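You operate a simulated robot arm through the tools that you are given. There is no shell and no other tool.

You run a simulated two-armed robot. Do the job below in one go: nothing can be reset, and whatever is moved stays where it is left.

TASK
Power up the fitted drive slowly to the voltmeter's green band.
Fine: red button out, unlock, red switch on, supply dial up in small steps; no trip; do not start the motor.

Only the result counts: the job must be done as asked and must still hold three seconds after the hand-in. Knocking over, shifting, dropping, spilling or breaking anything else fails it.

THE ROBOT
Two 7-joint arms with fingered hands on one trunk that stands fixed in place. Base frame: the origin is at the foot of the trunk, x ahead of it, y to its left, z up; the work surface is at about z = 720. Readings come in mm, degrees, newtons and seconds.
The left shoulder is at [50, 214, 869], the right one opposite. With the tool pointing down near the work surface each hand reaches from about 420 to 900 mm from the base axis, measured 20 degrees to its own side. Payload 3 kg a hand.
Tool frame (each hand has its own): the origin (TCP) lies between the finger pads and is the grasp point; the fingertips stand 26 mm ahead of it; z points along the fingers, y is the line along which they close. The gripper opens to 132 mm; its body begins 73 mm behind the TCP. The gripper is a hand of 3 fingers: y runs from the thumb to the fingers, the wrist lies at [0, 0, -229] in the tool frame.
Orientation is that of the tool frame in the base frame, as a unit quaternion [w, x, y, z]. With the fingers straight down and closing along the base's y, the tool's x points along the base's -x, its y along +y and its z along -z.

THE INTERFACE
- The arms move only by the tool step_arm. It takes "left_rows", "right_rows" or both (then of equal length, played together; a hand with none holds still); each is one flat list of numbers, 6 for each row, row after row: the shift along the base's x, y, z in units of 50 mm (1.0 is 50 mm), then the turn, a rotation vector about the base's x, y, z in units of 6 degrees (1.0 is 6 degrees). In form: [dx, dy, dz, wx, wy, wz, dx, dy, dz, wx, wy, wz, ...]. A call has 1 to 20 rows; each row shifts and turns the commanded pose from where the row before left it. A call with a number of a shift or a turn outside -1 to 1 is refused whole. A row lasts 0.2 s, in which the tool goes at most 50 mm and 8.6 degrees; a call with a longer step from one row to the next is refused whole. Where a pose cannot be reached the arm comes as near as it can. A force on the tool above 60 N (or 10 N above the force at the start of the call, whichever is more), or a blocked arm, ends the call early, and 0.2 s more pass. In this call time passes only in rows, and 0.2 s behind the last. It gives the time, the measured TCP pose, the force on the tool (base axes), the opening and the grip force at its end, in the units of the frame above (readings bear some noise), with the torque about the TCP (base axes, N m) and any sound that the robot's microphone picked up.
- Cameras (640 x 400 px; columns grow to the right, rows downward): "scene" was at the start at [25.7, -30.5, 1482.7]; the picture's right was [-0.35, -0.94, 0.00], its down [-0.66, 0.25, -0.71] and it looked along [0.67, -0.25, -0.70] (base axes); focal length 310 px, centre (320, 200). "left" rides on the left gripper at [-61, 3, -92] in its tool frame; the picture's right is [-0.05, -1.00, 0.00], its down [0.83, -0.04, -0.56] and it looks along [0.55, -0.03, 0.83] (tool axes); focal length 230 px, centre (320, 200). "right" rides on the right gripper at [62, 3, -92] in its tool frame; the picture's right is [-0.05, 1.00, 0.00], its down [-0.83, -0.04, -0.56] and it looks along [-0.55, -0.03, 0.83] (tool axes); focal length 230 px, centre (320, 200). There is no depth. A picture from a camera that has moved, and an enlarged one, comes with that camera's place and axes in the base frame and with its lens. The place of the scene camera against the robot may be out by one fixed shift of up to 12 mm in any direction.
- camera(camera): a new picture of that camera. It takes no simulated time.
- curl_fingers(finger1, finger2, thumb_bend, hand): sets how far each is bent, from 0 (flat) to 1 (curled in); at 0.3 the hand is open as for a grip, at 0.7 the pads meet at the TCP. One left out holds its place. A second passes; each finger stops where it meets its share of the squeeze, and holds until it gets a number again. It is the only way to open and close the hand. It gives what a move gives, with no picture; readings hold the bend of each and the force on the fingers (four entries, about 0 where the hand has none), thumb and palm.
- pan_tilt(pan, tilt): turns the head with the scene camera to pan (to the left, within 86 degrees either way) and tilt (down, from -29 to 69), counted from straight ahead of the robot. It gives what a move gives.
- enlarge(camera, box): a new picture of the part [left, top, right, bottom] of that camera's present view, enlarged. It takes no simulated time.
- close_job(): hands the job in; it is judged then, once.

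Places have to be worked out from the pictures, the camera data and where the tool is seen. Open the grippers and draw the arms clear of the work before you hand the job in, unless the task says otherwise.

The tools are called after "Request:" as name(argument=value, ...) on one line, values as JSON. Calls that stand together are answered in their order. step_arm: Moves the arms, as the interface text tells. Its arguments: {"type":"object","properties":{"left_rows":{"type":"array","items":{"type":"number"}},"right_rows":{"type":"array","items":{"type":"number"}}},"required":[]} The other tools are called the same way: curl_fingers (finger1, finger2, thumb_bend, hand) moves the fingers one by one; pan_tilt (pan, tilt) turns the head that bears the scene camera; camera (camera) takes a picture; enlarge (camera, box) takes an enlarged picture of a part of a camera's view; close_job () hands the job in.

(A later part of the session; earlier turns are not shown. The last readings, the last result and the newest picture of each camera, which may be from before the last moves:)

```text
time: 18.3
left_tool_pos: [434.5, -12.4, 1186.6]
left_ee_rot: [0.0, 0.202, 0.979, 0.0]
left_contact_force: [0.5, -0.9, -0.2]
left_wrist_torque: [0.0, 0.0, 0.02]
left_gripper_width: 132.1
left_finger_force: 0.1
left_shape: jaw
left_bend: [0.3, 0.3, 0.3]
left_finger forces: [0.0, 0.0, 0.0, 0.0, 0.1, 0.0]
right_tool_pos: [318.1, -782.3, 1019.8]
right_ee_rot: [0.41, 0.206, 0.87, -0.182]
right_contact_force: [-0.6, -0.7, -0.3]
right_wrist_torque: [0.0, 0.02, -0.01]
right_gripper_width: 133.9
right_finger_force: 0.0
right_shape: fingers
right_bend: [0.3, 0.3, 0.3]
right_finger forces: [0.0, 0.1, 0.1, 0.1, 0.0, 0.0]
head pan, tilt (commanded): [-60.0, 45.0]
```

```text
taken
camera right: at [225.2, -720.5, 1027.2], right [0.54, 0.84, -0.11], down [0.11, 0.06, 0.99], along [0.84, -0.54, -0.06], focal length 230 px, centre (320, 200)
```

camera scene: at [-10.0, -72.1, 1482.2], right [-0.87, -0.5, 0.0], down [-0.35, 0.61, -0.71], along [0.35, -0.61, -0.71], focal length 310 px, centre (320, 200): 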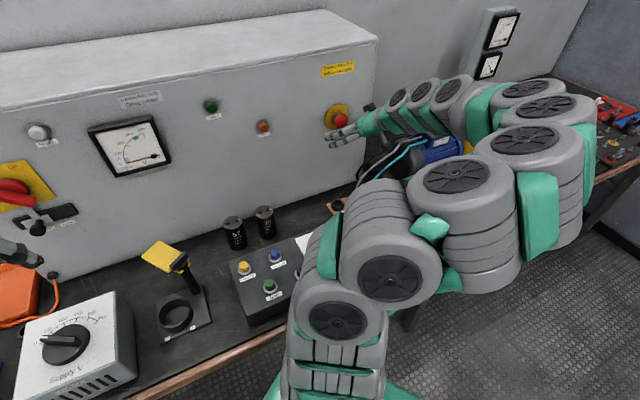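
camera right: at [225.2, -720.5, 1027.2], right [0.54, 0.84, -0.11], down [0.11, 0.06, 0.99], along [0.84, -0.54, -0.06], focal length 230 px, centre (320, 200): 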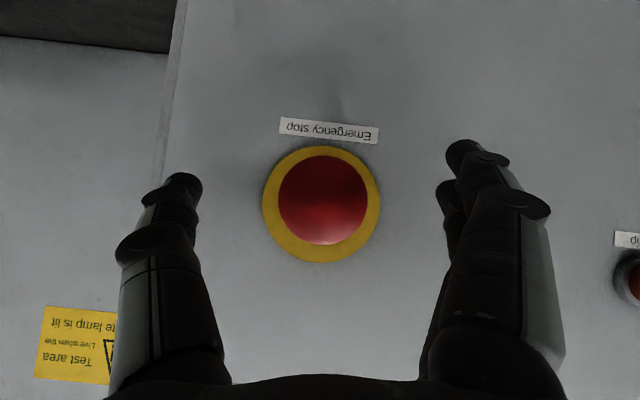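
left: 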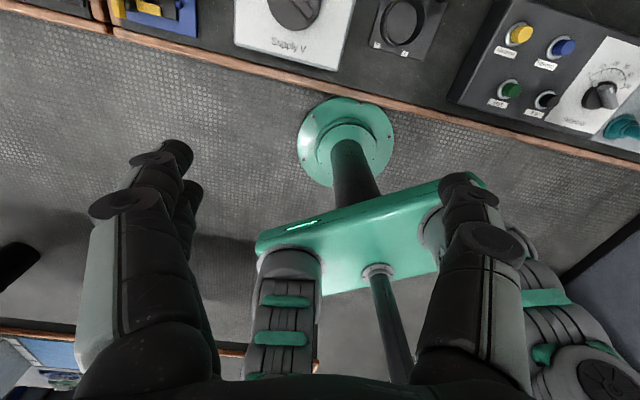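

The button stays out (red/yellow size ratio grew from 0.67 to 0.75). I back the right hand straight off the knob and park it clear.

Request:
step_arm(right_rows=[-0.2, 0.13, 0.05, 0, 0, 0, -0.4, 0.26, 0.1, 0, 0, 0, -0.4, 0.3, 0.4, 0.2, 0.4, 0, -0.2, 0.5, 0.6, 0.4, 0.8, 0, -0.1, 0.5, 0.6, 0.4, 0.8, 0])

Request:
pan_tilt(pan=-30, tilt=40)

Request:
camera(camera="scene")

Request:
camera(camera="right")

```text
time: 19.5
left_tool_pos: [436.1, -11.0, 1187.6]
left_ee_rot: [0.0, 0.203, 0.979, -0.001]
left_contact_force: [0.3, 1.0, 0.4]
left_wrist_torque: [-0.04, 0.0, 0.0]
left_gripper_width: 131.6
left_finger_force: 0.1
left_shape: jaw
left_bend: [0.3, 0.3, 0.3]
left_finger forces: [0.0, 0.0, 0.0, 0.0, 0.0, 0.1]
right_tool_pos: [253.7, -697.6, 1107.2]
right_ee_rot: [0.305, 0.207, 0.916, -0.158]
right_contact_force: [0.2, -0.1, 0.5]
right_wrist_torque: [-0.01, -0.02, -0.02]
right_gripper_width: 134.1
right_finger_force: 0.1
right_shape: fingers
right_bend: [0.3, 0.3, 0.3]
right_finger forces: [0.0, 0.1, 0.0, 0.0, 0.1, 0.1]
head pan, tilt (commanded): [-60.0, 45.0]
```

```text
time: 20.4
left_tool_pos: [435.8, -11.3, 1187.3]
left_ee_rot: [0.0, 0.203, 0.979, 0.0]
left_contact_force: [-0.7, -0.2, 0.3]
left_wrist_torque: [-0.03, 0.03, 0.0]
left_gripper_width: 132.0
left_finger_force: 0.0
left_shape: jaw
left_bend: [0.3, 0.3, 0.3]
left_finger forces: [0.1, 0.0, 0.0, 0.1, 0.1, 0.0]
right_tool_pos: [254.4, -697.9, 1107.2]
right_ee_rot: [0.306, 0.207, 0.916, -0.157]
right_contact_force: [0.2, -0.2, -0.5]
right_wrist_torque: [0.04, 0.0, -0.02]
right_gripper_width: 134.2
right_finger_force: 0.1
right_shape: fingers
right_bend: [0.3, 0.3, 0.3]
right_finger forces: [0.0, 0.0, 0.0, 0.0, 0.0, 0.0]
head pan, tilt (commanded): [-30.0, 40.0]
```

```text
taken
camera scene: at [23.0, -44.2, 1489.5], right [-0.5, -0.87, 0.0], down [-0.56, 0.32, -0.77], along [0.66, -0.38, -0.64], focal length 310 px, centre (320, 200)
```

scene: 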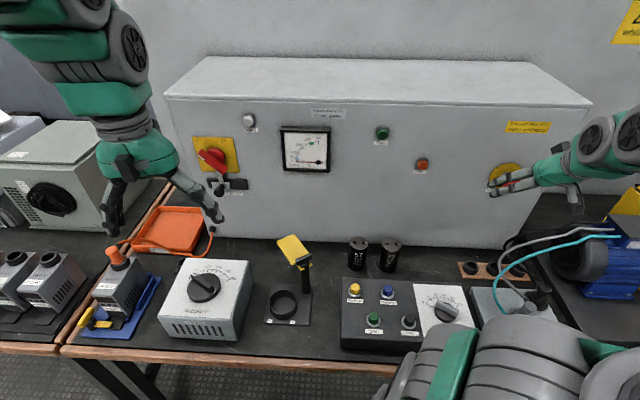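

```text
taken
camera right: at [164.2, -637.7, 1138.9], right [0.51, 0.85, -0.13], down [0.31, -0.04, 0.95], along [0.8, -0.53, -0.28], focal length 230 px, centre (320, 200)
```

right: 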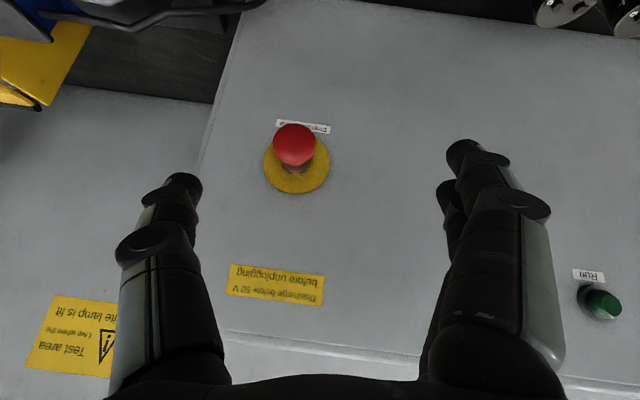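

The E-stop is clearly out. Next are the lock slide and red switch; I enlarge that part from this view.

Request:
enlarge(camera="scene", box=[180, 100, 260, 220])

Request:
enlarge(camera="scene", box=[270, 115, 350, 185])

```text
3.33 times, centred on (220, 160) of scene
camera zoom: at [23.0, -44.2, 1489.5], right [-0.5, -0.87, 0.0], down [-0.56, 0.32, -0.77], along [0.66, -0.38, -0.64], focal length 1034 px, centre (653, 333)
```

zoom: 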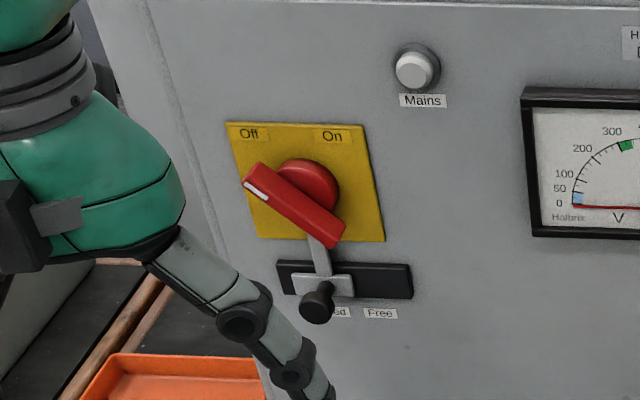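

```text
5.71 times, centred on (310, 150) of scene
camera zoom: at [23.0, -44.2, 1489.5], right [-0.5, -0.87, 0.0], down [-0.56, 0.32, -0.77], along [0.66, -0.38, -0.64], focal length 1772 px, centre (377, 486)
```

zoom: 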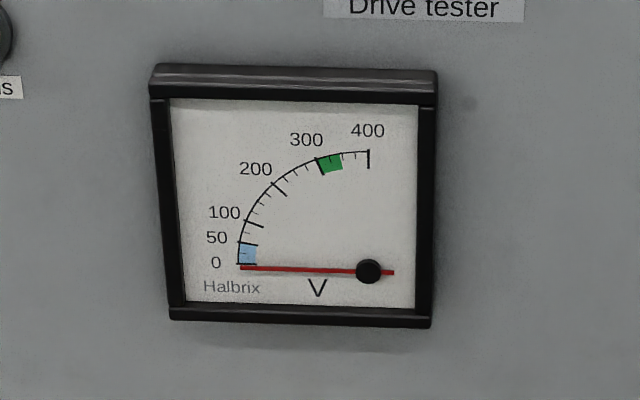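

Lock knob is near [757,-144,957] and the red handle centre near [746,-140,1055]. I bring the left hand over, pitching it level and facing the panel, to stop about 150 mm short.

Request:
step_arm(left_rows=[0.3, -0.078, -0.288, 0, 0, -0.81, 0.3, -0.078, -0.288, 0, 0, -0.81, 0.3, -0.078, -0.288, -0.629, -0.967, 0, 0.3, -0.078, -0.288, -0.629, -0.967, 0, 0.3, -0.078, -0.288, -0.629, -0.967, 0, 0.3, -0.078, -0.288, -0.629, -0.967, 0, 0.3, -0.078, -0.288, -0.629, -0.967, 0])

Request:
camera(camera="scene")

Request:
camera(camera="left")

```text
time: 22.0
left_tool_pos: [541.8, -40.2, 1086.1]
left_ee_rot: [0.286, 0.271, 0.915, -0.085]
left_contact_force: [-0.3, 0.4, 0.2]
left_wrist_torque: [-0.01, 0.02, -0.01]
left_gripper_width: 132.0
left_finger_force: 0.1
left_shape: jaw
left_bend: [0.3, 0.3, 0.3]
left_finger forces: [0.0, 0.0, 0.0, 0.0, 0.1, 0.0]
right_tool_pos: [254.5, -698.3, 1107.5]
right_ee_rot: [0.304, 0.208, 0.916, -0.158]
right_contact_force: [0.0, 0.5, -0.5]
right_wrist_torque: [0.02, -0.02, -0.02]
right_gripper_width: 133.9
right_finger_force: 0.1
right_shape: fingers
right_bend: [0.3, 0.3, 0.3]
right_finger forces: [0.1, 0.0, 0.0, 0.0, 0.0, 0.0]
head pan, tilt (commanded): [-30.0, 40.0]
```

```text
taken
camera scene: at [23.1, -44.1, 1489.5], right [-0.5, -0.87, 0.0], down [-0.56, 0.32, -0.77], along [0.66, -0.38, -0.64], focal length 310 px, centre (320, 200)
```

scene: 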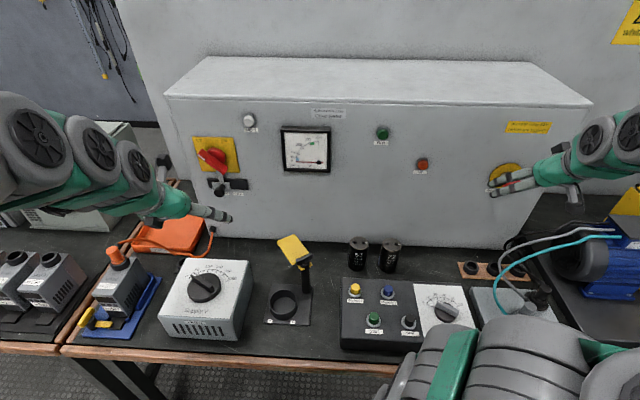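

```text
taken
camera left: at [542.5, -35.7, 1196.9], right [-0.51, -0.86, 0.03], down [-0.86, 0.51, -0.02], along [0.0, -0.03, -1.0], focal length 230 px, centre (320, 200)
```

left: 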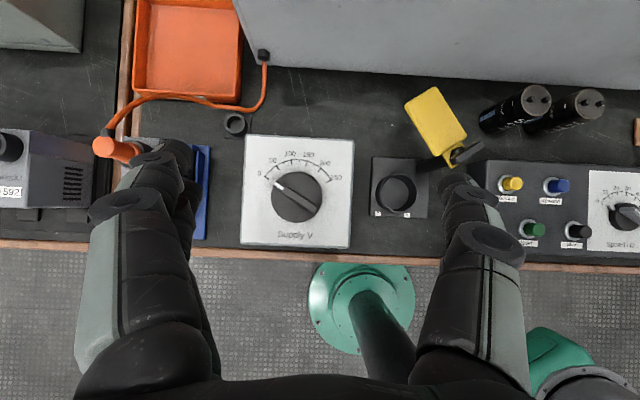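

This pose gives a straight-down view of the supply dial, so I enlarge it to measure the dial centre and pointer.

Request:
enlarge(camera="left", box=[235, 125, 365, 255])

```text
3.08 times, centred on (300, 190) of left
camera zoom: at [542.5, -35.7, 1196.9], right [-0.51, -0.86, 0.03], down [-0.86, 0.51, -0.02], along [0.0, -0.03, -1.0], focal length 708 px, centre (382, 231)
```

zoom: 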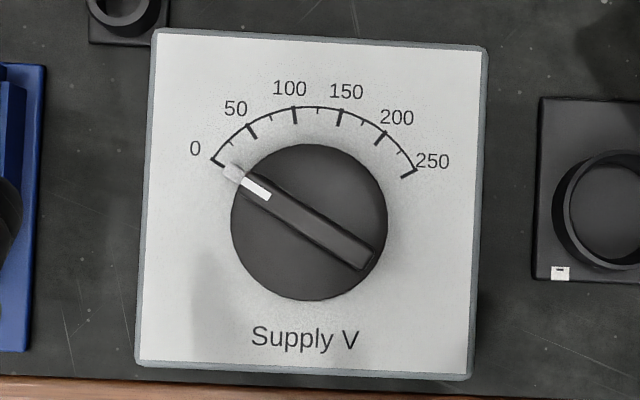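

The supply dial is at 0, centred near [565,-20], with a 120° scale. I go on pitching the left hand level toward the lock and switch.

Request:
step_arm(left_rows=[0.222, -0.055, -0.215, -0.629, -0.967, 0, 0.222, -0.055, -0.215, -0.629, -0.967, 0, 0.222, -0.055, -0.215, -0.629, -0.967, 0, 0.222, -0.055, -0.215, -0.629, -0.967, 0, 0.222, -0.055, -0.215, -0.629, -0.967, 0, 0.222, -0.055, -0.215, -0.629, -0.967, 0, 0.222, -0.055, -0.215, -0.629, -0.967, 0, 0.222, -0.055, -0.215, -0.629, -0.967, 0])

Request:
camera(camera="scene")

Request:
camera(camera="left")

```text
time: 23.8
left_tool_pos: [640.9, -81.8, 1038.2]
left_ee_rot: [0.61, 0.204, 0.75, -0.158]
left_contact_force: [0.0, -0.9, 0.2]
left_wrist_torque: [0.01, 0.01, 0.01]
left_gripper_width: 132.0
left_finger_force: 0.0
left_shape: jaw
left_bend: [0.3, 0.3, 0.3]
left_finger forces: [0.0, 0.0, 0.0, 0.1, 0.0, 0.0]
left hand out of reach, approached as far as the arm can: row 5, 6, 7, 8
right_tool_pos: [253.8, -698.2, 1106.9]
right_ee_rot: [0.305, 0.208, 0.916, -0.157]
right_contact_force: [-0.5, 0.3, 0.1]
right_wrist_torque: [-0.04, -0.02, 0.0]
right_gripper_width: 134.0
right_finger_force: 0.1
right_shape: fingers
right_bend: [0.3, 0.3, 0.3]
right_finger forces: [0.0, 0.0, 0.1, 0.0, 0.1, 0.1]
head pan, tilt (commanded): [-30.0, 40.0]
```

```text
taken
camera scene: at [23.0, -44.1, 1489.5], right [-0.5, -0.87, 0.0], down [-0.56, 0.32, -0.77], along [0.66, -0.38, -0.64], focal length 310 px, centre (320, 200)
```

scene: 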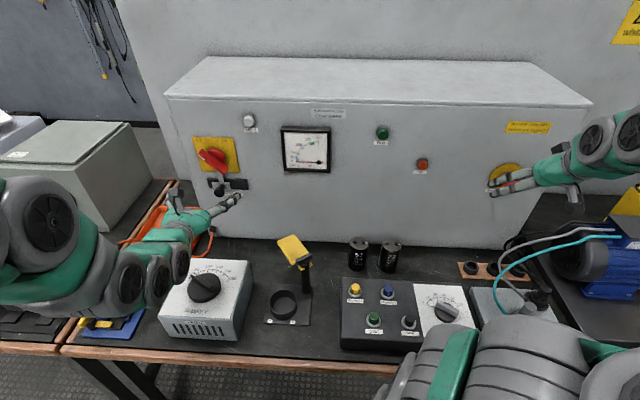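

```text
taken
camera left: at [575.5, -42.1, 1117.4], right [-0.49, -0.87, 0.04], down [-0.64, 0.33, -0.7], along [0.6, -0.37, -0.71], focal length 230 px, centre (320, 200)
```

left: 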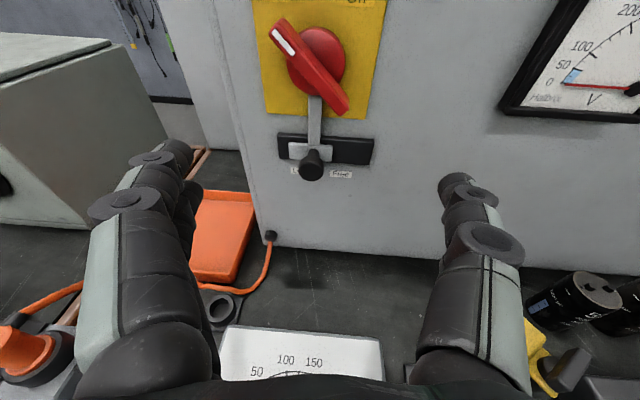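

The left hand is ~12° nose-down, facing the lock and switch. I enlarge its view for precise places.

Request:
enlarge(camera="left", box=[240, 0, 400, 200])

Request:
enlarge(camera="left", box=[270, 120, 390, 195])

Request:
enlarge(camera="scene", box=[185, 130, 265, 220])

```text
2.00 times, centred on (320, 100) of left
camera zoom: at [575.5, -42.1, 1117.4], right [-0.49, -0.87, 0.04], down [-0.64, 0.33, -0.7], along [0.6, -0.37, -0.71], focal length 460 px, centre (320, 400)
```

zoom: 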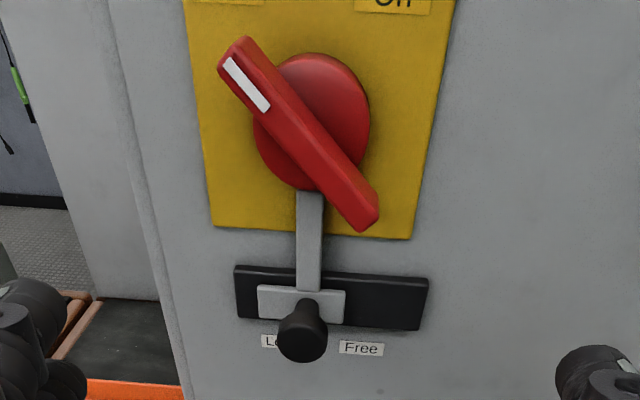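

```text
5.33 times, centred on (330, 158) of left
camera zoom: at [575.5, -42.1, 1117.4], right [-0.49, -0.87, 0.04], down [-0.64, 0.33, -0.7], along [0.6, -0.37, -0.71], focal length 1227 px, centre (267, 427)
```

zoom: 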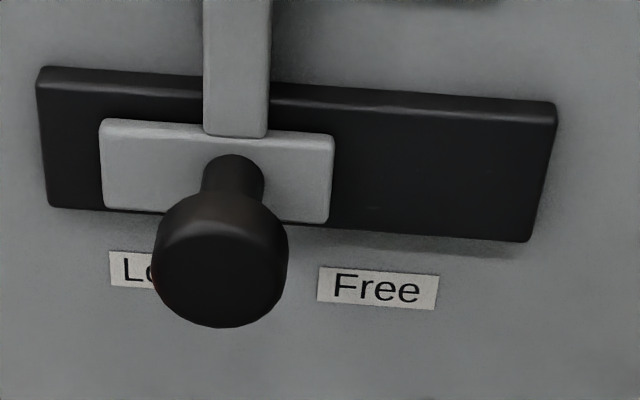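

```text
4.44 times, centred on (225, 175) of scene
camera zoom: at [23.0, -44.1, 1489.5], right [-0.5, -0.87, 0.0], down [-0.56, 0.32, -0.77], along [0.66, -0.38, -0.64], focal length 1378 px, centre (742, 311)
```

zoom: 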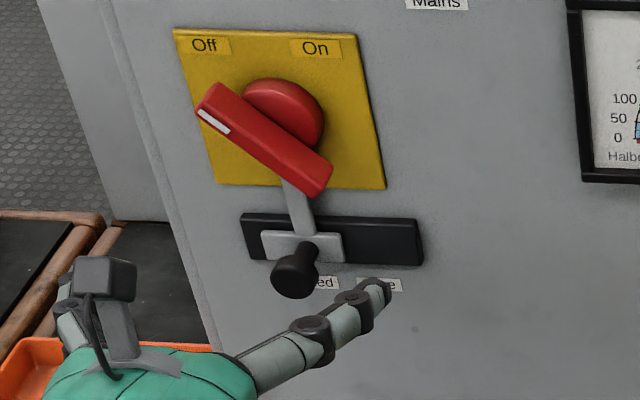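

Triangulated: lock knob cap on axis at about [744,-134,968] (28 mm wide, ~45 mm out), handle centre about [755,-137,1060], 45° tilted. I move the left hand in front of the lock knob, ~60 mm short.

Request:
step_arm(left_rows=[0.32, -0.107, -0.468, 0, 0, 0, 0.32, -0.107, -0.468, 0, 0, 0, 0.32, -0.107, -0.468, 0, 0, 0])

Request:
camera(camera="left")

Request:
camera(camera="scene")

```text
time: 24.6
left_tool_pos: [690.5, -98.5, 966.8]
left_ee_rot: [0.61, 0.204, 0.75, -0.158]
left_contact_force: [-0.4, 0.2, -0.3]
left_wrist_torque: [-0.02, -0.02, 0.02]
left_gripper_width: 132.2
left_finger_force: 0.0
left_shape: jaw
left_bend: [0.3, 0.3, 0.3]
left_finger forces: [0.0, 0.0, 0.0, 0.0, 0.0, 0.1]
right_tool_pos: [254.5, -697.4, 1107.1]
right_ee_rot: [0.305, 0.207, 0.917, -0.156]
right_contact_force: [0.9, -0.2, -0.9]
right_wrist_torque: [-0.01, 0.0, -0.06]
right_gripper_width: 134.2
right_finger_force: 0.1
right_shape: fingers
right_bend: [0.3, 0.3, 0.3]
right_finger forces: [0.0, 0.1, 0.0, 0.1, 0.0, 0.1]
head pan, tilt (commanded): [-30.0, 40.0]
```

```text
taken
camera left: at [624.6, -57.4, 1046.8], right [-0.49, -0.87, 0.04], down [-0.64, 0.33, -0.7], along [0.6, -0.37, -0.71], focal length 230 px, centre (320, 200)
```

left: 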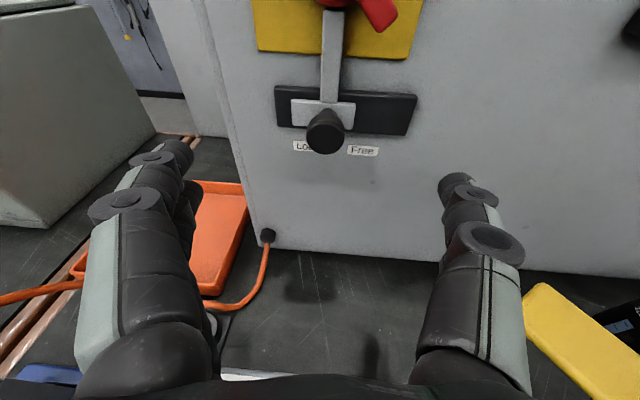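

```text
taken
camera scene: at [23.1, -44.1, 1489.5], right [-0.5, -0.87, 0.0], down [-0.56, 0.32, -0.77], along [0.66, -0.38, -0.64], focal length 310 px, centre (320, 200)
```

scene: 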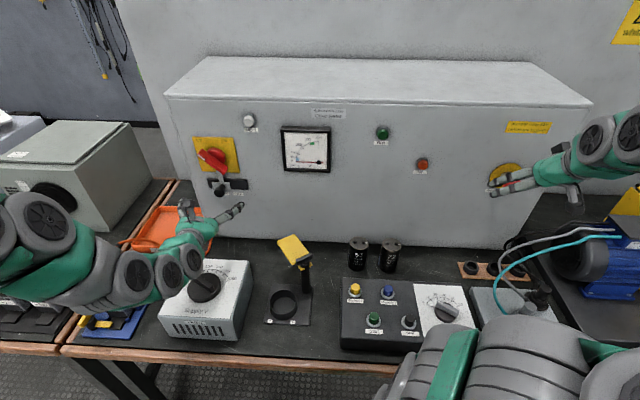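

Reached exactly, and the knob still triangulates to [746,-134,968]. I move in 60 mm with open fingers so the pads surround the cap.

Request:
step_arm(left_rows=[0.25, -0.164, 0.006, 0, 0, 0, 0.25, -0.164, 0.006, 0, 0, 0, 0.25, -0.164, 0.006, 0, 0, 0, 0.25, -0.164, 0.006, 0, 0, 0])

Request:
curl_fingers(hand="left", finger1=0.5, finger2=0.5, thumb_bend=0.5)

Request:
camera(camera="left")

Request:
enlarge(camera="scene", box=[180, 130, 280, 230])

```text
time: 25.6
left_tool_pos: [738.5, -130.4, 968.7]
left_ee_rot: [0.61, 0.203, 0.75, -0.158]
left_contact_force: [0.1, -1.2, 0.1]
left_wrist_torque: [0.03, 0.0, -0.01]
left_gripper_width: 132.2
left_finger_force: 0.1
left_shape: jaw
left_bend: [0.3, 0.3, 0.3]
left_finger forces: [0.0, 0.0, 0.1, 0.0, 0.1, 0.0]
right_tool_pos: [253.7, -698.4, 1107.3]
right_ee_rot: [0.305, 0.207, 0.916, -0.158]
right_contact_force: [-0.1, 0.2, 0.4]
right_wrist_torque: [-0.01, -0.01, -0.01]
right_gripper_width: 134.2
right_finger_force: 0.0
right_shape: fingers
right_bend: [0.3, 0.3, 0.3]
right_finger forces: [0.1, 0.0, 0.0, 0.0, 0.0, 0.1]
head pan, tilt (commanded): [-30.0, 40.0]
```

```text
time: 26.6
left_tool_pos: [739.4, -130.9, 969.1]
left_ee_rot: [0.61, 0.205, 0.749, -0.158]
left_contact_force: [0.1, 1.0, 0.2]
left_wrist_torque: [0.04, 0.0, -0.01]
left_gripper_width: 68.6
left_finger_force: 0.1
left_shape: fingers
left_bend: [0.5, 0.5, 0.5]
left_finger forces: [0.0, 0.1, 0.1, 0.1, 0.1, 0.0]
right_tool_pos: [254.2, -698.0, 1107.3]
right_ee_rot: [0.305, 0.208, 0.916, -0.158]
right_contact_force: [-0.2, 0.1, 0.3]
right_wrist_torque: [0.01, 0.0, 0.0]
right_gripper_width: 133.9
right_finger_force: 0.1
right_shape: fingers
right_bend: [0.3, 0.3, 0.3]
right_finger forces: [0.0, 0.0, 0.0, 0.0, 0.0, 0.1]
head pan, tilt (commanded): [-30.0, 40.0]
```

```text
taken
camera left: at [673.9, -90.4, 1048.1], right [-0.49, -0.87, 0.04], down [-0.64, 0.33, -0.7], along [0.6, -0.37, -0.71], focal length 230 px, centre (320, 200)
```

left: 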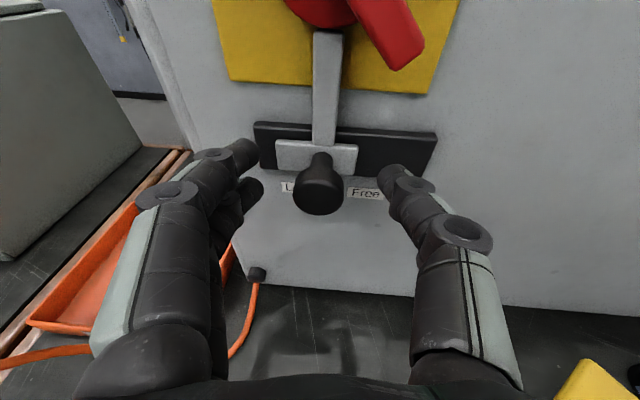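

```text
4.00 times, centred on (230, 180) of scene
camera zoom: at [23.0, -44.1, 1489.5], right [-0.5, -0.87, 0.0], down [-0.56, 0.32, -0.77], along [0.66, -0.38, -0.64], focal length 1240 px, centre (680, 280)
```

zoom: 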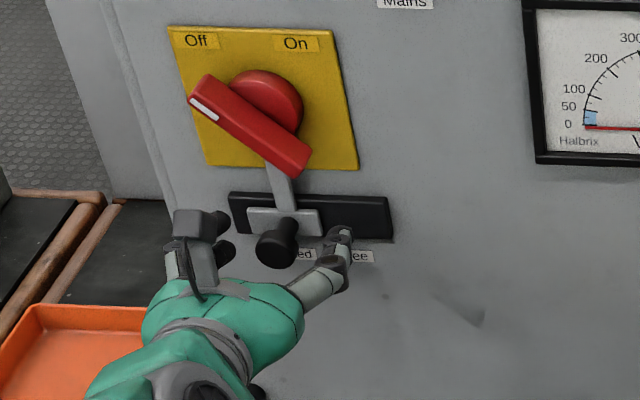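

The cap sits at the TCP between thumb and fingers. I close on it.

Request:
curl_fingers(hand="left", finger1=0.7, finger2=0.7, thumb_bend=0.7)

Request:
camera(camera="left")

```text
time: 27.6
left_tool_pos: [739.9, -130.7, 968.6]
left_ee_rot: [0.61, 0.204, 0.75, -0.157]
left_contact_force: [2.4, -3.4, 0.4]
left_wrist_torque: [-0.01, -0.01, -0.01]
left_gripper_width: 18.7
left_finger_force: 7.2
left_shape: fingers
left_bend: [0.67, 0.63, 0.66]
left_finger forces: [1.9, 5.0, 0.0, 0.1, 8.6, 0.0]
right_tool_pos: [254.2, -697.3, 1106.7]
right_ee_rot: [0.306, 0.207, 0.916, -0.157]
right_contact_force: [-0.5, 0.4, 0.3]
right_wrist_torque: [0.0, 0.0, 0.01]
right_gripper_width: 134.1
right_finger_force: 0.1
right_shape: fingers
right_bend: [0.3, 0.3, 0.3]
right_finger forces: [0.0, 0.0, 0.0, 0.0, 0.0, 0.0]
head pan, tilt (commanded): [-30.0, 40.0]
```

```text
taken
camera left: at [673.9, -90.5, 1048.1], right [-0.49, -0.87, 0.04], down [-0.64, 0.33, -0.7], along [0.6, -0.37, -0.71], focal length 230 px, centre (320, 200)
```

left: 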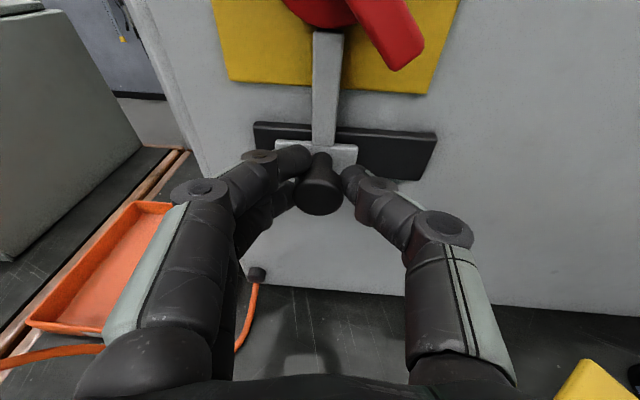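

The knob is gripped (~8 N). I slide it to the right along the panel in small steps.

Request:
step_arm(left_rows=[-0.087, -0.134, 0, 0, 0, 0, -0.087, -0.134, 0, 0, 0, 0, -0.087, -0.134, 0, 0, 0, 0])

Request:
camera(camera="left")

```text
time: 28.4
left_tool_pos: [726.4, -150.4, 968.5]
left_ee_rot: [0.61, 0.204, 0.749, -0.158]
left_contact_force: [3.8, -1.6, 1.6]
left_wrist_torque: [0.05, -0.04, 0.03]
left_gripper_width: 18.7
left_finger_force: 8.4
left_shape: fingers
left_bend: [0.67, 0.63, 0.66]
left_finger forces: [2.9, 5.6, 0.0, 0.0, 8.0, 0.1]
right_tool_pos: [254.5, -697.1, 1106.3]
right_ee_rot: [0.305, 0.207, 0.916, -0.158]
right_contact_force: [-0.3, -0.7, -0.1]
right_wrist_torque: [0.01, -0.01, 0.03]
right_gripper_width: 134.1
right_finger_force: 0.0
right_shape: fingers
right_bend: [0.3, 0.3, 0.3]
right_finger forces: [0.0, 0.0, 0.1, 0.1, 0.1, 0.0]
head pan, tilt (commanded): [-30.0, 40.0]
```

```text
taken
camera left: at [660.9, -110.3, 1047.9], right [-0.49, -0.87, 0.04], down [-0.64, 0.33, -0.7], along [0.6, -0.37, -0.71], focal length 230 px, centre (320, 200)
```

left: 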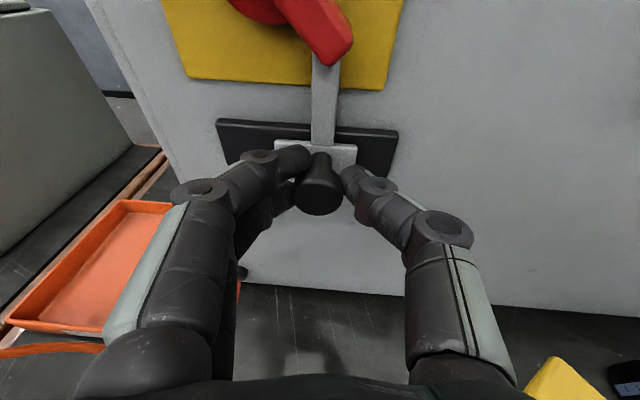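

The slide follows the hand. I continue to the right until it meets its end stop.

Request:
step_arm(left_rows=[-0.087, -0.134, 0, 0, 0, 0, -0.065, -0.1, 0, 0, 0, 0, -0.054, -0.084, 0, 0, 0, 0])

Request:
camera(camera="left")

```text
time: 29.2
left_tool_pos: [716.0, -165.7, 968.2]
left_ee_rot: [0.611, 0.202, 0.75, -0.156]
left_contact_force: [7.2, 18.6, 3.7]
left_wrist_torque: [0.16, -0.14, 0.5]
left_gripper_width: 18.8
left_finger_force: 9.1
left_shape: fingers
left_bend: [0.63, 0.6, 0.7]
left_finger forces: [7.1, 11.6, 0.0, 0.1, 0.6, 0.0]
right_tool_pos: [255.0, -697.4, 1107.6]
right_ee_rot: [0.304, 0.207, 0.916, -0.158]
right_contact_force: [-0.6, -0.3, 0.5]
right_wrist_torque: [0.0, 0.0, 0.01]
right_gripper_width: 134.0
right_finger_force: 0.1
right_shape: fingers
right_bend: [0.3, 0.3, 0.3]
right_finger forces: [0.0, 0.0, 0.1, 0.0, 0.0, 0.1]
head pan, tilt (commanded): [-30.0, 40.0]
```

```text
taken
camera left: at [651.3, -124.7, 1047.9], right [-0.48, -0.87, 0.04], down [-0.64, 0.32, -0.7], along [0.6, -0.36, -0.71], focal length 230 px, centre (320, 200)
```

left: 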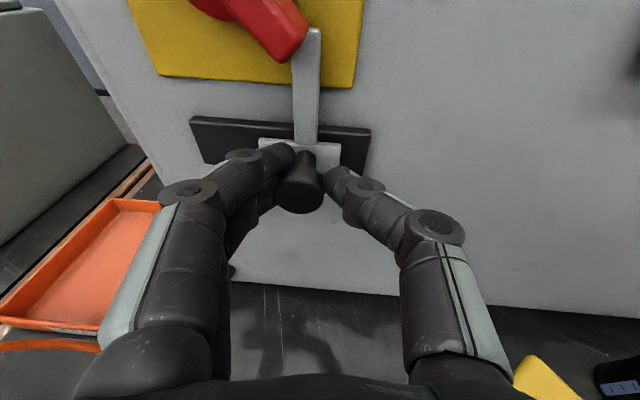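

The force rises to ~19 N and the gaps at the track ends are now mirrored, so the slide is at "Free". I release the knob and back straight out.

Request:
curl_fingers(hand="left", finger1=0.4, finger2=0.4, thumb_bend=0.4)

Request:
step_arm(left_rows=[-0.3, 0.196, 0, 0, 0, 0, -0.4, 0.262, 0, 0, 0, 0, -0.4, 0.262, 0, 0, 0, 0])

Request:
camera(camera="left")

Request:
enlarge(camera="scene", box=[180, 130, 280, 230])

```text
time: 30.2
left_tool_pos: [715.2, -167.7, 967.2]
left_ee_rot: [0.61, 0.204, 0.749, -0.158]
left_contact_force: [-0.6, -0.7, 0.5]
left_wrist_torque: [-0.03, 0.0, 0.0]
left_gripper_width: 100.9
left_finger_force: 0.0
left_shape: fingers
left_bend: [0.4, 0.4, 0.4]
left_finger forces: [0.0, 0.0, 0.1, 0.0, 0.0, 0.0]
right_tool_pos: [253.8, -697.6, 1106.9]
right_ee_rot: [0.305, 0.207, 0.916, -0.158]
right_contact_force: [-0.7, -0.6, 0.2]
right_wrist_torque: [-0.03, 0.05, 0.03]
right_gripper_width: 134.3
right_finger_force: 0.1
right_shape: fingers
right_bend: [0.3, 0.3, 0.3]
right_finger forces: [0.1, 0.0, 0.0, 0.1, 0.0, 0.0]
head pan, tilt (commanded): [-30.0, 40.0]
```

```text
time: 31.0
left_tool_pos: [660.4, -130.5, 969.4]
left_ee_rot: [0.611, 0.203, 0.749, -0.157]
left_contact_force: [0.5, -0.9, -0.1]
left_wrist_torque: [-0.01, 0.01, 0.04]
left_gripper_width: 101.1
left_finger_force: 0.0
left_shape: fingers
left_bend: [0.4, 0.4, 0.4]
left_finger forces: [0.0, 0.0, 0.0, 0.0, 0.1, 0.0]
right_tool_pos: [255.3, -697.6, 1107.4]
right_ee_rot: [0.305, 0.206, 0.917, -0.156]
right_contact_force: [0.3, 0.0, -0.1]
right_wrist_torque: [-0.02, 0.0, -0.04]
right_gripper_width: 134.1
right_finger_force: 0.0
right_shape: fingers
right_bend: [0.3, 0.3, 0.3]
right_finger forces: [0.0, 0.1, 0.0, 0.0, 0.0, 0.0]
head pan, tilt (commanded): [-30.0, 40.0]
```

```text
taken
camera left: at [595.4, -90.1, 1048.2], right [-0.49, -0.87, 0.04], down [-0.64, 0.33, -0.7], along [0.6, -0.36, -0.71], focal length 230 px, centre (320, 200)
```

left: 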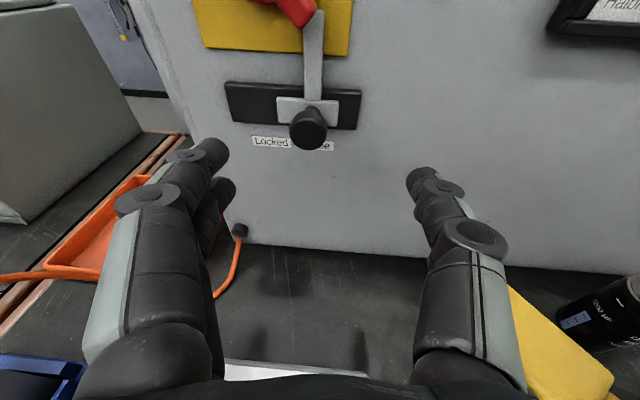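

```text
4.00 times, centred on (230, 180) of scene
camera zoom: at [23.0, -44.1, 1489.5], right [-0.5, -0.87, 0.0], down [-0.56, 0.32, -0.77], along [0.66, -0.38, -0.64], focal length 1240 px, centre (680, 280)
```

zoom: 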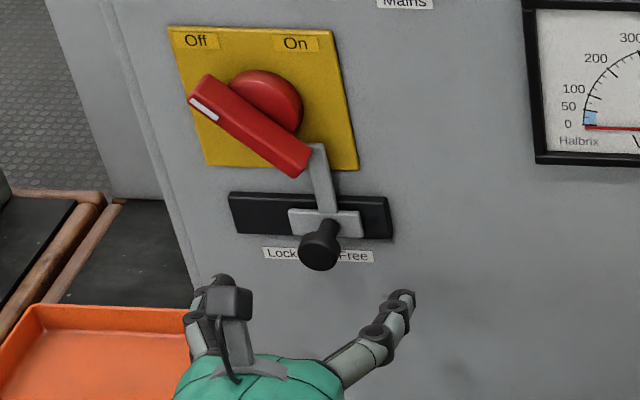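

The lock is now on the right ("Free") side, with its tab clear of the handle's swing. I move up in front of the red handle, level the hand and roll it 45° so the fingers will close across the bar.

Request:
step_arm(left_rows=[0.254, 0.195, 0.59, -0.363, -0.559, 0, 0.254, 0.195, 0.59, -0.363, -0.559, 0, 0.254, 0.195, 0.59, -0.363, -0.559, 0, 0, 0, 0, -0.782, 0.509, 0, 0, 0, 0, -0.782, 0.509, 0, 0, 0, 0, -0.782, 0.509, 0, 0, 0, 0, -0.782, 0.509, 0, 0, 0, 0, -0.782, 0.509, 0, 0, 0, 0, -0.782, 0.509, 0, 0, 0, 0, -0.782, 0.509, 0, 0, 0, 0, -0.782, 0.509, 0])

Request:
camera(camera="left")

Request:
camera(camera="scene")

```text
time: 33.4
left_tool_pos: [699.7, -101.3, 1057.6]
left_ee_rot: [0.548, -0.088, 0.715, -0.425]
left_contact_force: [0.3, -0.1, 0.4]
left_wrist_torque: [-0.02, 0.01, -0.01]
left_gripper_width: 100.9
left_finger_force: 0.0
left_shape: fingers
left_bend: [0.4, 0.4, 0.4]
left_finger forces: [0.0, 0.0, 0.0, 0.1, 0.0, 0.0]
right_tool_pos: [253.6, -696.7, 1106.4]
right_ee_rot: [0.305, 0.207, 0.916, -0.157]
right_contact_force: [-0.1, -0.4, -0.3]
right_wrist_torque: [0.01, -0.05, 0.03]
right_gripper_width: 134.2
right_finger_force: 0.0
right_shape: fingers
right_bend: [0.3, 0.3, 0.3]
right_finger forces: [0.0, 0.0, 0.1, 0.0, 0.0, 0.0]
head pan, tilt (commanded): [-30.0, 40.0]
```

```text
taken
camera left: at [645.2, -16.5, 1102.3], right [-0.32, -0.59, 0.74], down [-0.81, -0.23, -0.54], along [0.49, -0.77, -0.41], focal length 230 px, centre (320, 200)
```

left: 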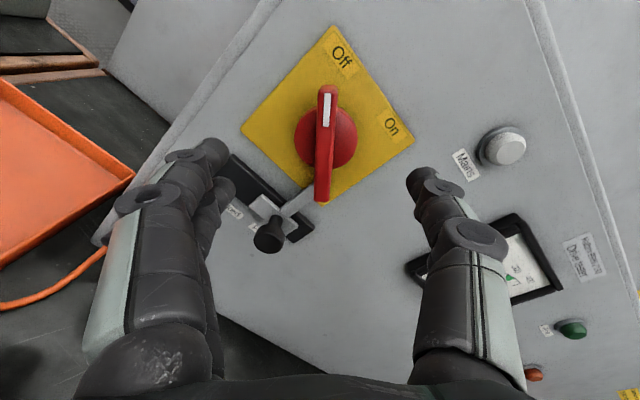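

```text
taken
camera scene: at [23.0, -44.1, 1489.5], right [-0.5, -0.87, 0.0], down [-0.56, 0.32, -0.77], along [0.66, -0.38, -0.64], focal length 310 px, centre (320, 200)
```

scene: 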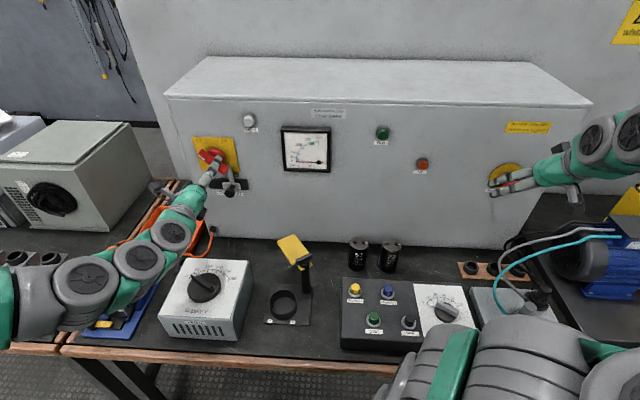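

The bar now stands upright in the hand camera, so the fingers will close square across it. I enlarge to judge its depth and the disc behind it.

Request:
enlarge(camera="left", box=[240, 60, 400, 220])

Request:
enlarge(camera="scene", box=[160, 120, 280, 240])

```text
2.50 times, centred on (320, 140) of left
camera zoom: at [645.2, -16.5, 1102.3], right [-0.32, -0.59, 0.74], down [-0.81, -0.23, -0.54], along [0.49, -0.77, -0.41], focal length 575 px, centre (320, 350)
```

zoom: 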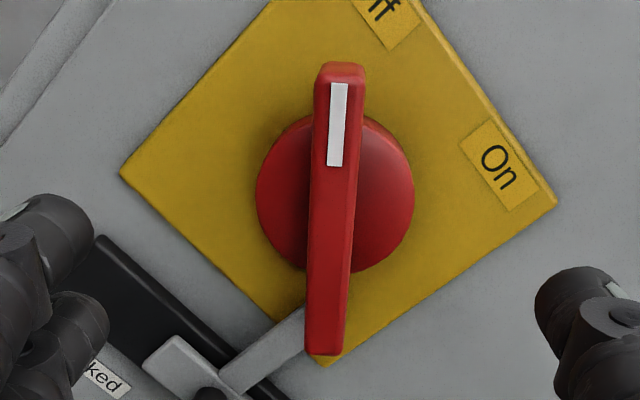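

```text
3.33 times, centred on (220, 180) of scene
camera zoom: at [23.0, -44.1, 1489.5], right [-0.5, -0.87, 0.0], down [-0.56, 0.32, -0.77], along [0.66, -0.38, -0.64], focal length 1034 px, centre (653, 267)
```

zoom: 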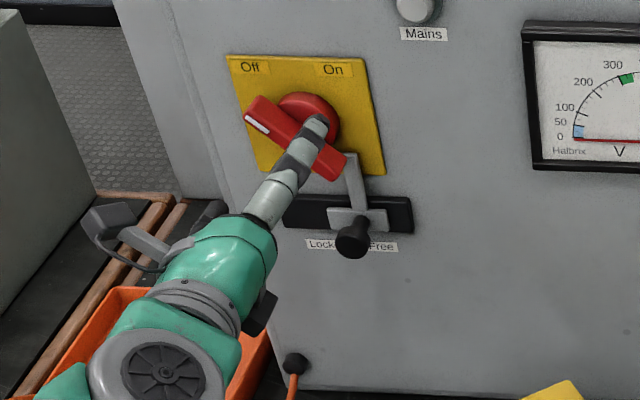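

Rotation axis is at about u-line through [780,-154,1059], bar front ~33 mm out. I move in so the fingertips reach just short of the disc, straddling the bar.

Request:
step_arm(left_rows=[0.2, -0.137, 0.007, 0, 0, 0, 0.2, -0.137, 0.007, 0, 0, 0, 0.2, -0.137, 0.007, 0, 0, 0, 0.2, -0.137, 0.007, 0, 0, 0])

Request:
curl_fingers(hand="left", finger1=0.58, finger2=0.58, thumb_bend=0.58)

Request:
camera(camera="left")

Request:
enlarge(camera="scene", box=[160, 120, 280, 240])

```text
time: 34.4
left_tool_pos: [739.2, -128.8, 1057.8]
left_ee_rot: [0.549, -0.087, 0.715, -0.423]
left_contact_force: [-0.3, -1.0, -1.1]
left_wrist_torque: [-0.02, 0.03, 0.03]
left_gripper_width: 100.8
left_finger_force: 0.0
left_shape: fingers
left_bend: [0.4, 0.4, 0.4]
left_finger forces: [0.1, 0.0, 0.0, 0.1, 0.0, 0.0]
right_tool_pos: [253.8, -697.2, 1107.6]
right_ee_rot: [0.305, 0.207, 0.916, -0.157]
right_contact_force: [1.0, 0.4, -0.3]
right_wrist_torque: [0.0, 0.0, 0.02]
right_gripper_width: 134.2
right_finger_force: 0.1
right_shape: fingers
right_bend: [0.3, 0.3, 0.3]
right_finger forces: [0.0, 0.1, 0.0, 0.0, 0.0, 0.1]
head pan, tilt (commanded): [-30.0, 40.0]
```

```text
time: 35.4
left_tool_pos: [738.9, -129.1, 1057.9]
left_ee_rot: [0.549, -0.088, 0.716, -0.423]
left_contact_force: [0.7, -0.4, -0.1]
left_wrist_torque: [-0.01, 0.03, -0.01]
left_gripper_width: 44.9
left_finger_force: 0.0
left_shape: fingers
left_bend: [0.57, 0.57, 0.57]
left_finger forces: [0.0, 0.1, 0.0, 0.0, 0.1, 0.0]
right_tool_pos: [255.1, -696.3, 1106.3]
right_ee_rot: [0.305, 0.207, 0.916, -0.158]
right_contact_force: [-0.1, -0.4, -0.3]
right_wrist_torque: [-0.02, 0.01, 0.0]
right_gripper_width: 134.2
right_finger_force: 0.1
right_shape: fingers
right_bend: [0.3, 0.3, 0.3]
right_finger forces: [0.0, 0.0, 0.1, 0.0, 0.1, 0.0]
head pan, tilt (commanded): [-30.0, 40.0]
```

```text
taken
camera left: at [684.7, -43.8, 1103.8], right [-0.32, -0.59, 0.74], down [-0.81, -0.23, -0.54], along [0.49, -0.77, -0.41], focal length 230 px, centre (320, 200)
```

left: 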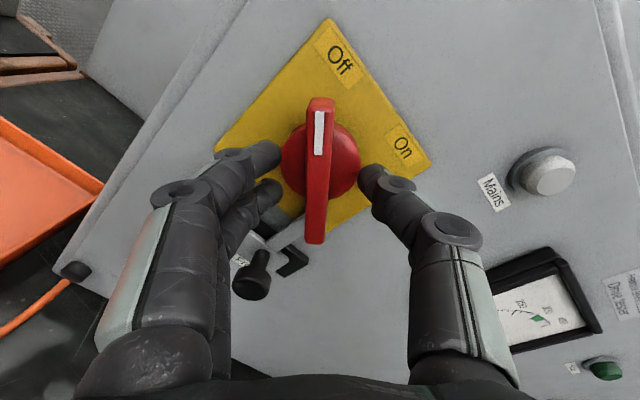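

```text
3.33 times, centred on (220, 180) of scene
camera zoom: at [23.0, -44.1, 1489.5], right [-0.5, -0.87, 0.0], down [-0.56, 0.32, -0.77], along [0.66, -0.38, -0.64], focal length 1034 px, centre (653, 267)
```

zoom: 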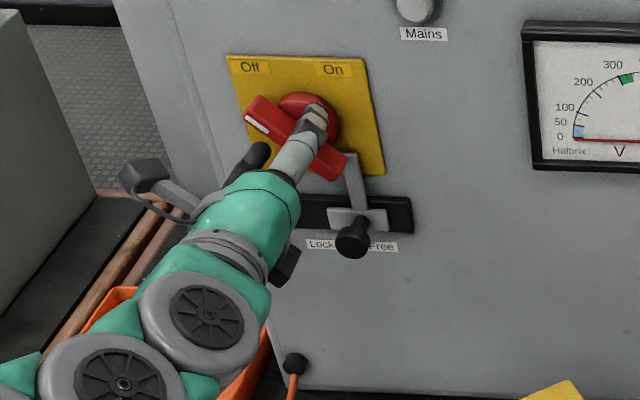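

Thumb and fingers straddle the bar with no contact yet. I close onto it.

Request:
curl_fingers(hand="left", finger1=0.72, finger2=0.72, thumb_bend=0.72)

Request:
camera(camera="left")

```text
time: 36.4
left_tool_pos: [738.3, -129.2, 1058.8]
left_ee_rot: [0.549, -0.088, 0.715, -0.423]
left_contact_force: [5.6, -1.2, -2.9]
left_wrist_torque: [0.0, 0.04, 0.04]
left_gripper_width: 13.3
left_finger_force: 6.8
left_shape: fingers
left_bend: [0.68, 0.68, 0.69]
left_finger forces: [4.8, 4.6, 0.1, 0.1, 4.9, 0.0]
right_tool_pos: [254.3, -696.7, 1106.6]
right_ee_rot: [0.306, 0.207, 0.916, -0.157]
right_contact_force: [1.2, -0.1, 0.0]
right_wrist_torque: [-0.01, 0.01, 0.02]
right_gripper_width: 133.7
right_finger_force: 0.0
right_shape: fingers
right_bend: [0.3, 0.3, 0.3]
right_finger forces: [0.0, 0.1, 0.0, 0.0, 0.0, 0.0]
head pan, tilt (commanded): [-30.0, 40.0]
```

```text
taken
camera left: at [684.8, -43.7, 1103.7], right [-0.32, -0.59, 0.74], down [-0.81, -0.23, -0.54], along [0.49, -0.77, -0.41], focal length 230 px, centre (320, 200)
```

left: 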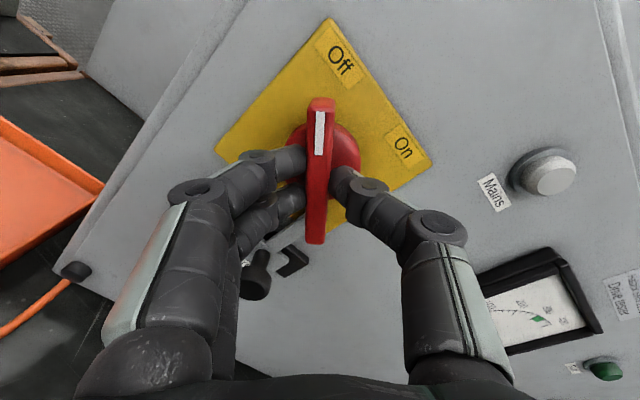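

The bar is gripped across its axis (13 mm). I start turning clockwise about the panel normal, 18° first, and check.

Request:
step_arm(left_rows=[0, 0, 0, 0.838, -0.545, 0, 0, 0, 0, 0.838, -0.545, 0, 0, 0, 0, 0.838, -0.545, 0])

Request:
camera(camera="left")

```text
time: 37.2
left_tool_pos: [736.9, -130.4, 1059.0]
left_ee_rot: [0.614, 0.022, 0.716, -0.332]
left_contact_force: [5.8, -0.6, -2.1]
left_wrist_torque: [-0.01, 0.09, -0.02]
left_gripper_width: 14.3
left_finger_force: 7.0
left_shape: fingers
left_bend: [0.68, 0.69, 0.69]
left_finger forces: [4.7, 4.0, 0.0, 0.0, 5.3, 0.0]
right_tool_pos: [254.7, -697.7, 1107.1]
right_ee_rot: [0.304, 0.208, 0.916, -0.157]
right_contact_force: [0.0, -0.5, -0.3]
right_wrist_torque: [0.0, -0.01, 0.0]
right_gripper_width: 134.1
right_finger_force: 0.1
right_shape: fingers
right_bend: [0.3, 0.3, 0.3]
right_finger forces: [0.0, 0.0, 0.0, 0.1, 0.0, 0.0]
head pan, tilt (commanded): [-30.0, 40.0]
```

```text
taken
camera left: at [675.7, -57.8, 1114.3], right [-0.43, -0.76, 0.49], down [-0.7, -0.07, -0.71], along [0.57, -0.65, -0.5], focal length 230 px, centre (320, 200)
```

left: 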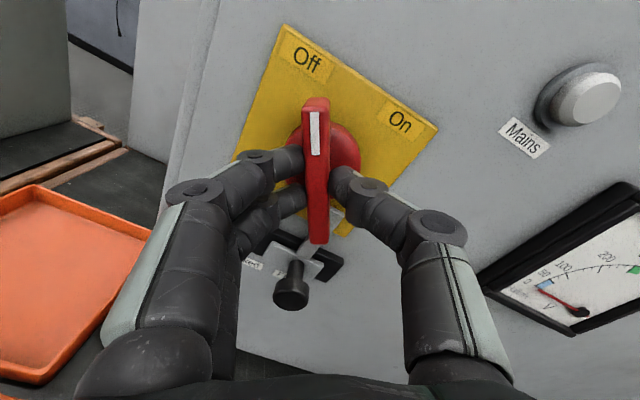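

The handle follows. I carry on turning clockwise another 36°.

Request:
step_arm(left_rows=[0, 0, 0, 0.838, -0.545, 0, 0, 0, 0, 0.838, -0.545, 0, 0, 0, 0, 0.838, -0.545, 0, 0, 0, 0, 0.838, -0.545, 0, 0, 0, 0, 0.838, -0.545, 0, 0, 0, 0, 0.838, -0.545, 0])

Request:
camera(camera="left")

```text
time: 38.6
left_tool_pos: [738.5, -128.8, 1058.7]
left_ee_rot: [0.699, 0.237, 0.662, -0.126]
left_contact_force: [-1.8, -2.1, -4.0]
left_wrist_torque: [0.01, 0.1, -0.1]
left_gripper_width: 14.6
left_finger_force: 8.8
left_shape: fingers
left_bend: [0.7, 0.7, 0.69]
left_finger forces: [4.3, 2.8, 0.0, 0.0, 9.6, 0.0]
right_tool_pos: [253.9, -697.4, 1105.4]
right_ee_rot: [0.305, 0.207, 0.916, -0.157]
right_contact_force: [0.1, -0.9, 0.1]
right_wrist_torque: [0.01, 0.01, 0.0]
right_gripper_width: 133.9
right_finger_force: 0.1
right_shape: fingers
right_bend: [0.3, 0.3, 0.3]
right_finger forces: [0.0, 0.0, 0.0, 0.1, 0.0, 0.0]
head pan, tilt (commanded): [-30.0, 40.0]
```

```text
taken
camera left: at [655.8, -89.0, 1118.7], right [-0.49, -0.86, -0.11], down [-0.43, 0.35, -0.83], along [0.76, -0.36, -0.54], focal length 230 px, centre (320, 200)
```

left: 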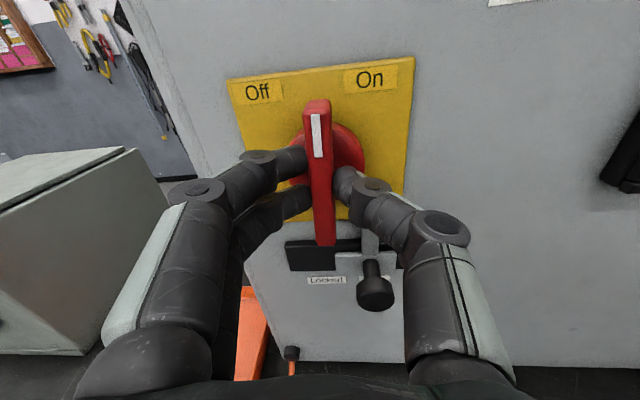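

The handle is upright now, half way. Another 36° toward On.

Request:
step_arm(left_rows=[0, 0, 0, 0.838, -0.545, 0, 0, 0, 0, 0.838, -0.545, 0, 0, 0, 0, 0.838, -0.545, 0, 0, 0, 0, 0.838, -0.545, 0, 0, 0, 0, 0.838, -0.545, 0, 0, 0, 0, 0.838, -0.545, 0])

Request:
camera(camera="left")

Request:
enlarge(camera="scene", box=[180, 90, 340, 220])

```text
time: 40.0
left_tool_pos: [738.7, -129.3, 1058.9]
left_ee_rot: [0.716, 0.427, 0.544, 0.091]
left_contact_force: [-4.3, -2.2, -2.5]
left_wrist_torque: [-0.04, 0.16, -0.14]
left_gripper_width: 14.7
left_finger_force: 9.2
left_shape: fingers
left_bend: [0.7, 0.71, 0.69]
left_finger forces: [3.6, 2.0, 0.1, 0.0, 11.8, 0.0]
right_tool_pos: [253.7, -698.3, 1107.6]
right_ee_rot: [0.305, 0.206, 0.917, -0.156]
right_contact_force: [0.4, 0.1, -0.5]
right_wrist_torque: [0.01, -0.02, 0.01]
right_gripper_width: 134.1
right_finger_force: 0.1
right_shape: fingers
right_bend: [0.3, 0.3, 0.3]
right_finger forces: [0.1, 0.0, 0.0, 0.1, 0.0, 0.0]
head pan, tilt (commanded): [-30.0, 40.0]
```

```text
taken
camera left: at [637.4, -117.2, 1100.0], right [-0.35, -0.65, -0.67], down [-0.17, 0.75, -0.64], along [0.92, -0.11, -0.38], focal length 230 px, centre (320, 200)
```

left: 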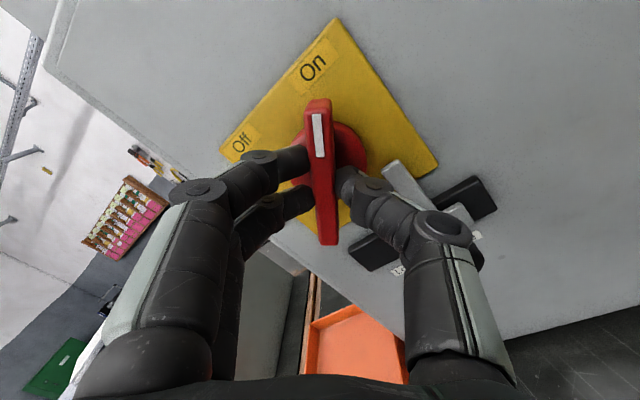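

```text
3.08 times, centred on (260, 155) of scene
camera zoom: at [23.0, -44.2, 1489.5], right [-0.5, -0.87, 0.0], down [-0.56, 0.32, -0.77], along [0.66, -0.38, -0.64], focal length 954 px, centre (505, 338)
```

zoom: 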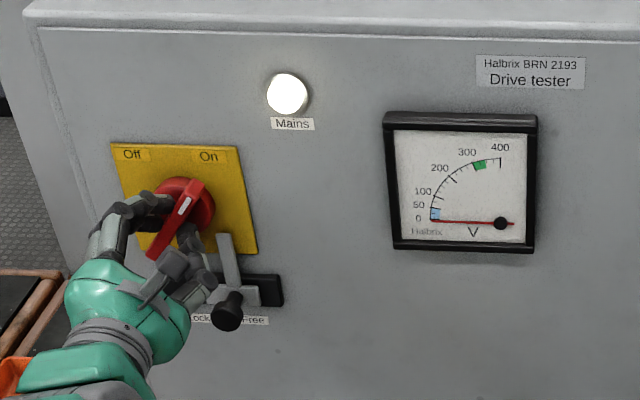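

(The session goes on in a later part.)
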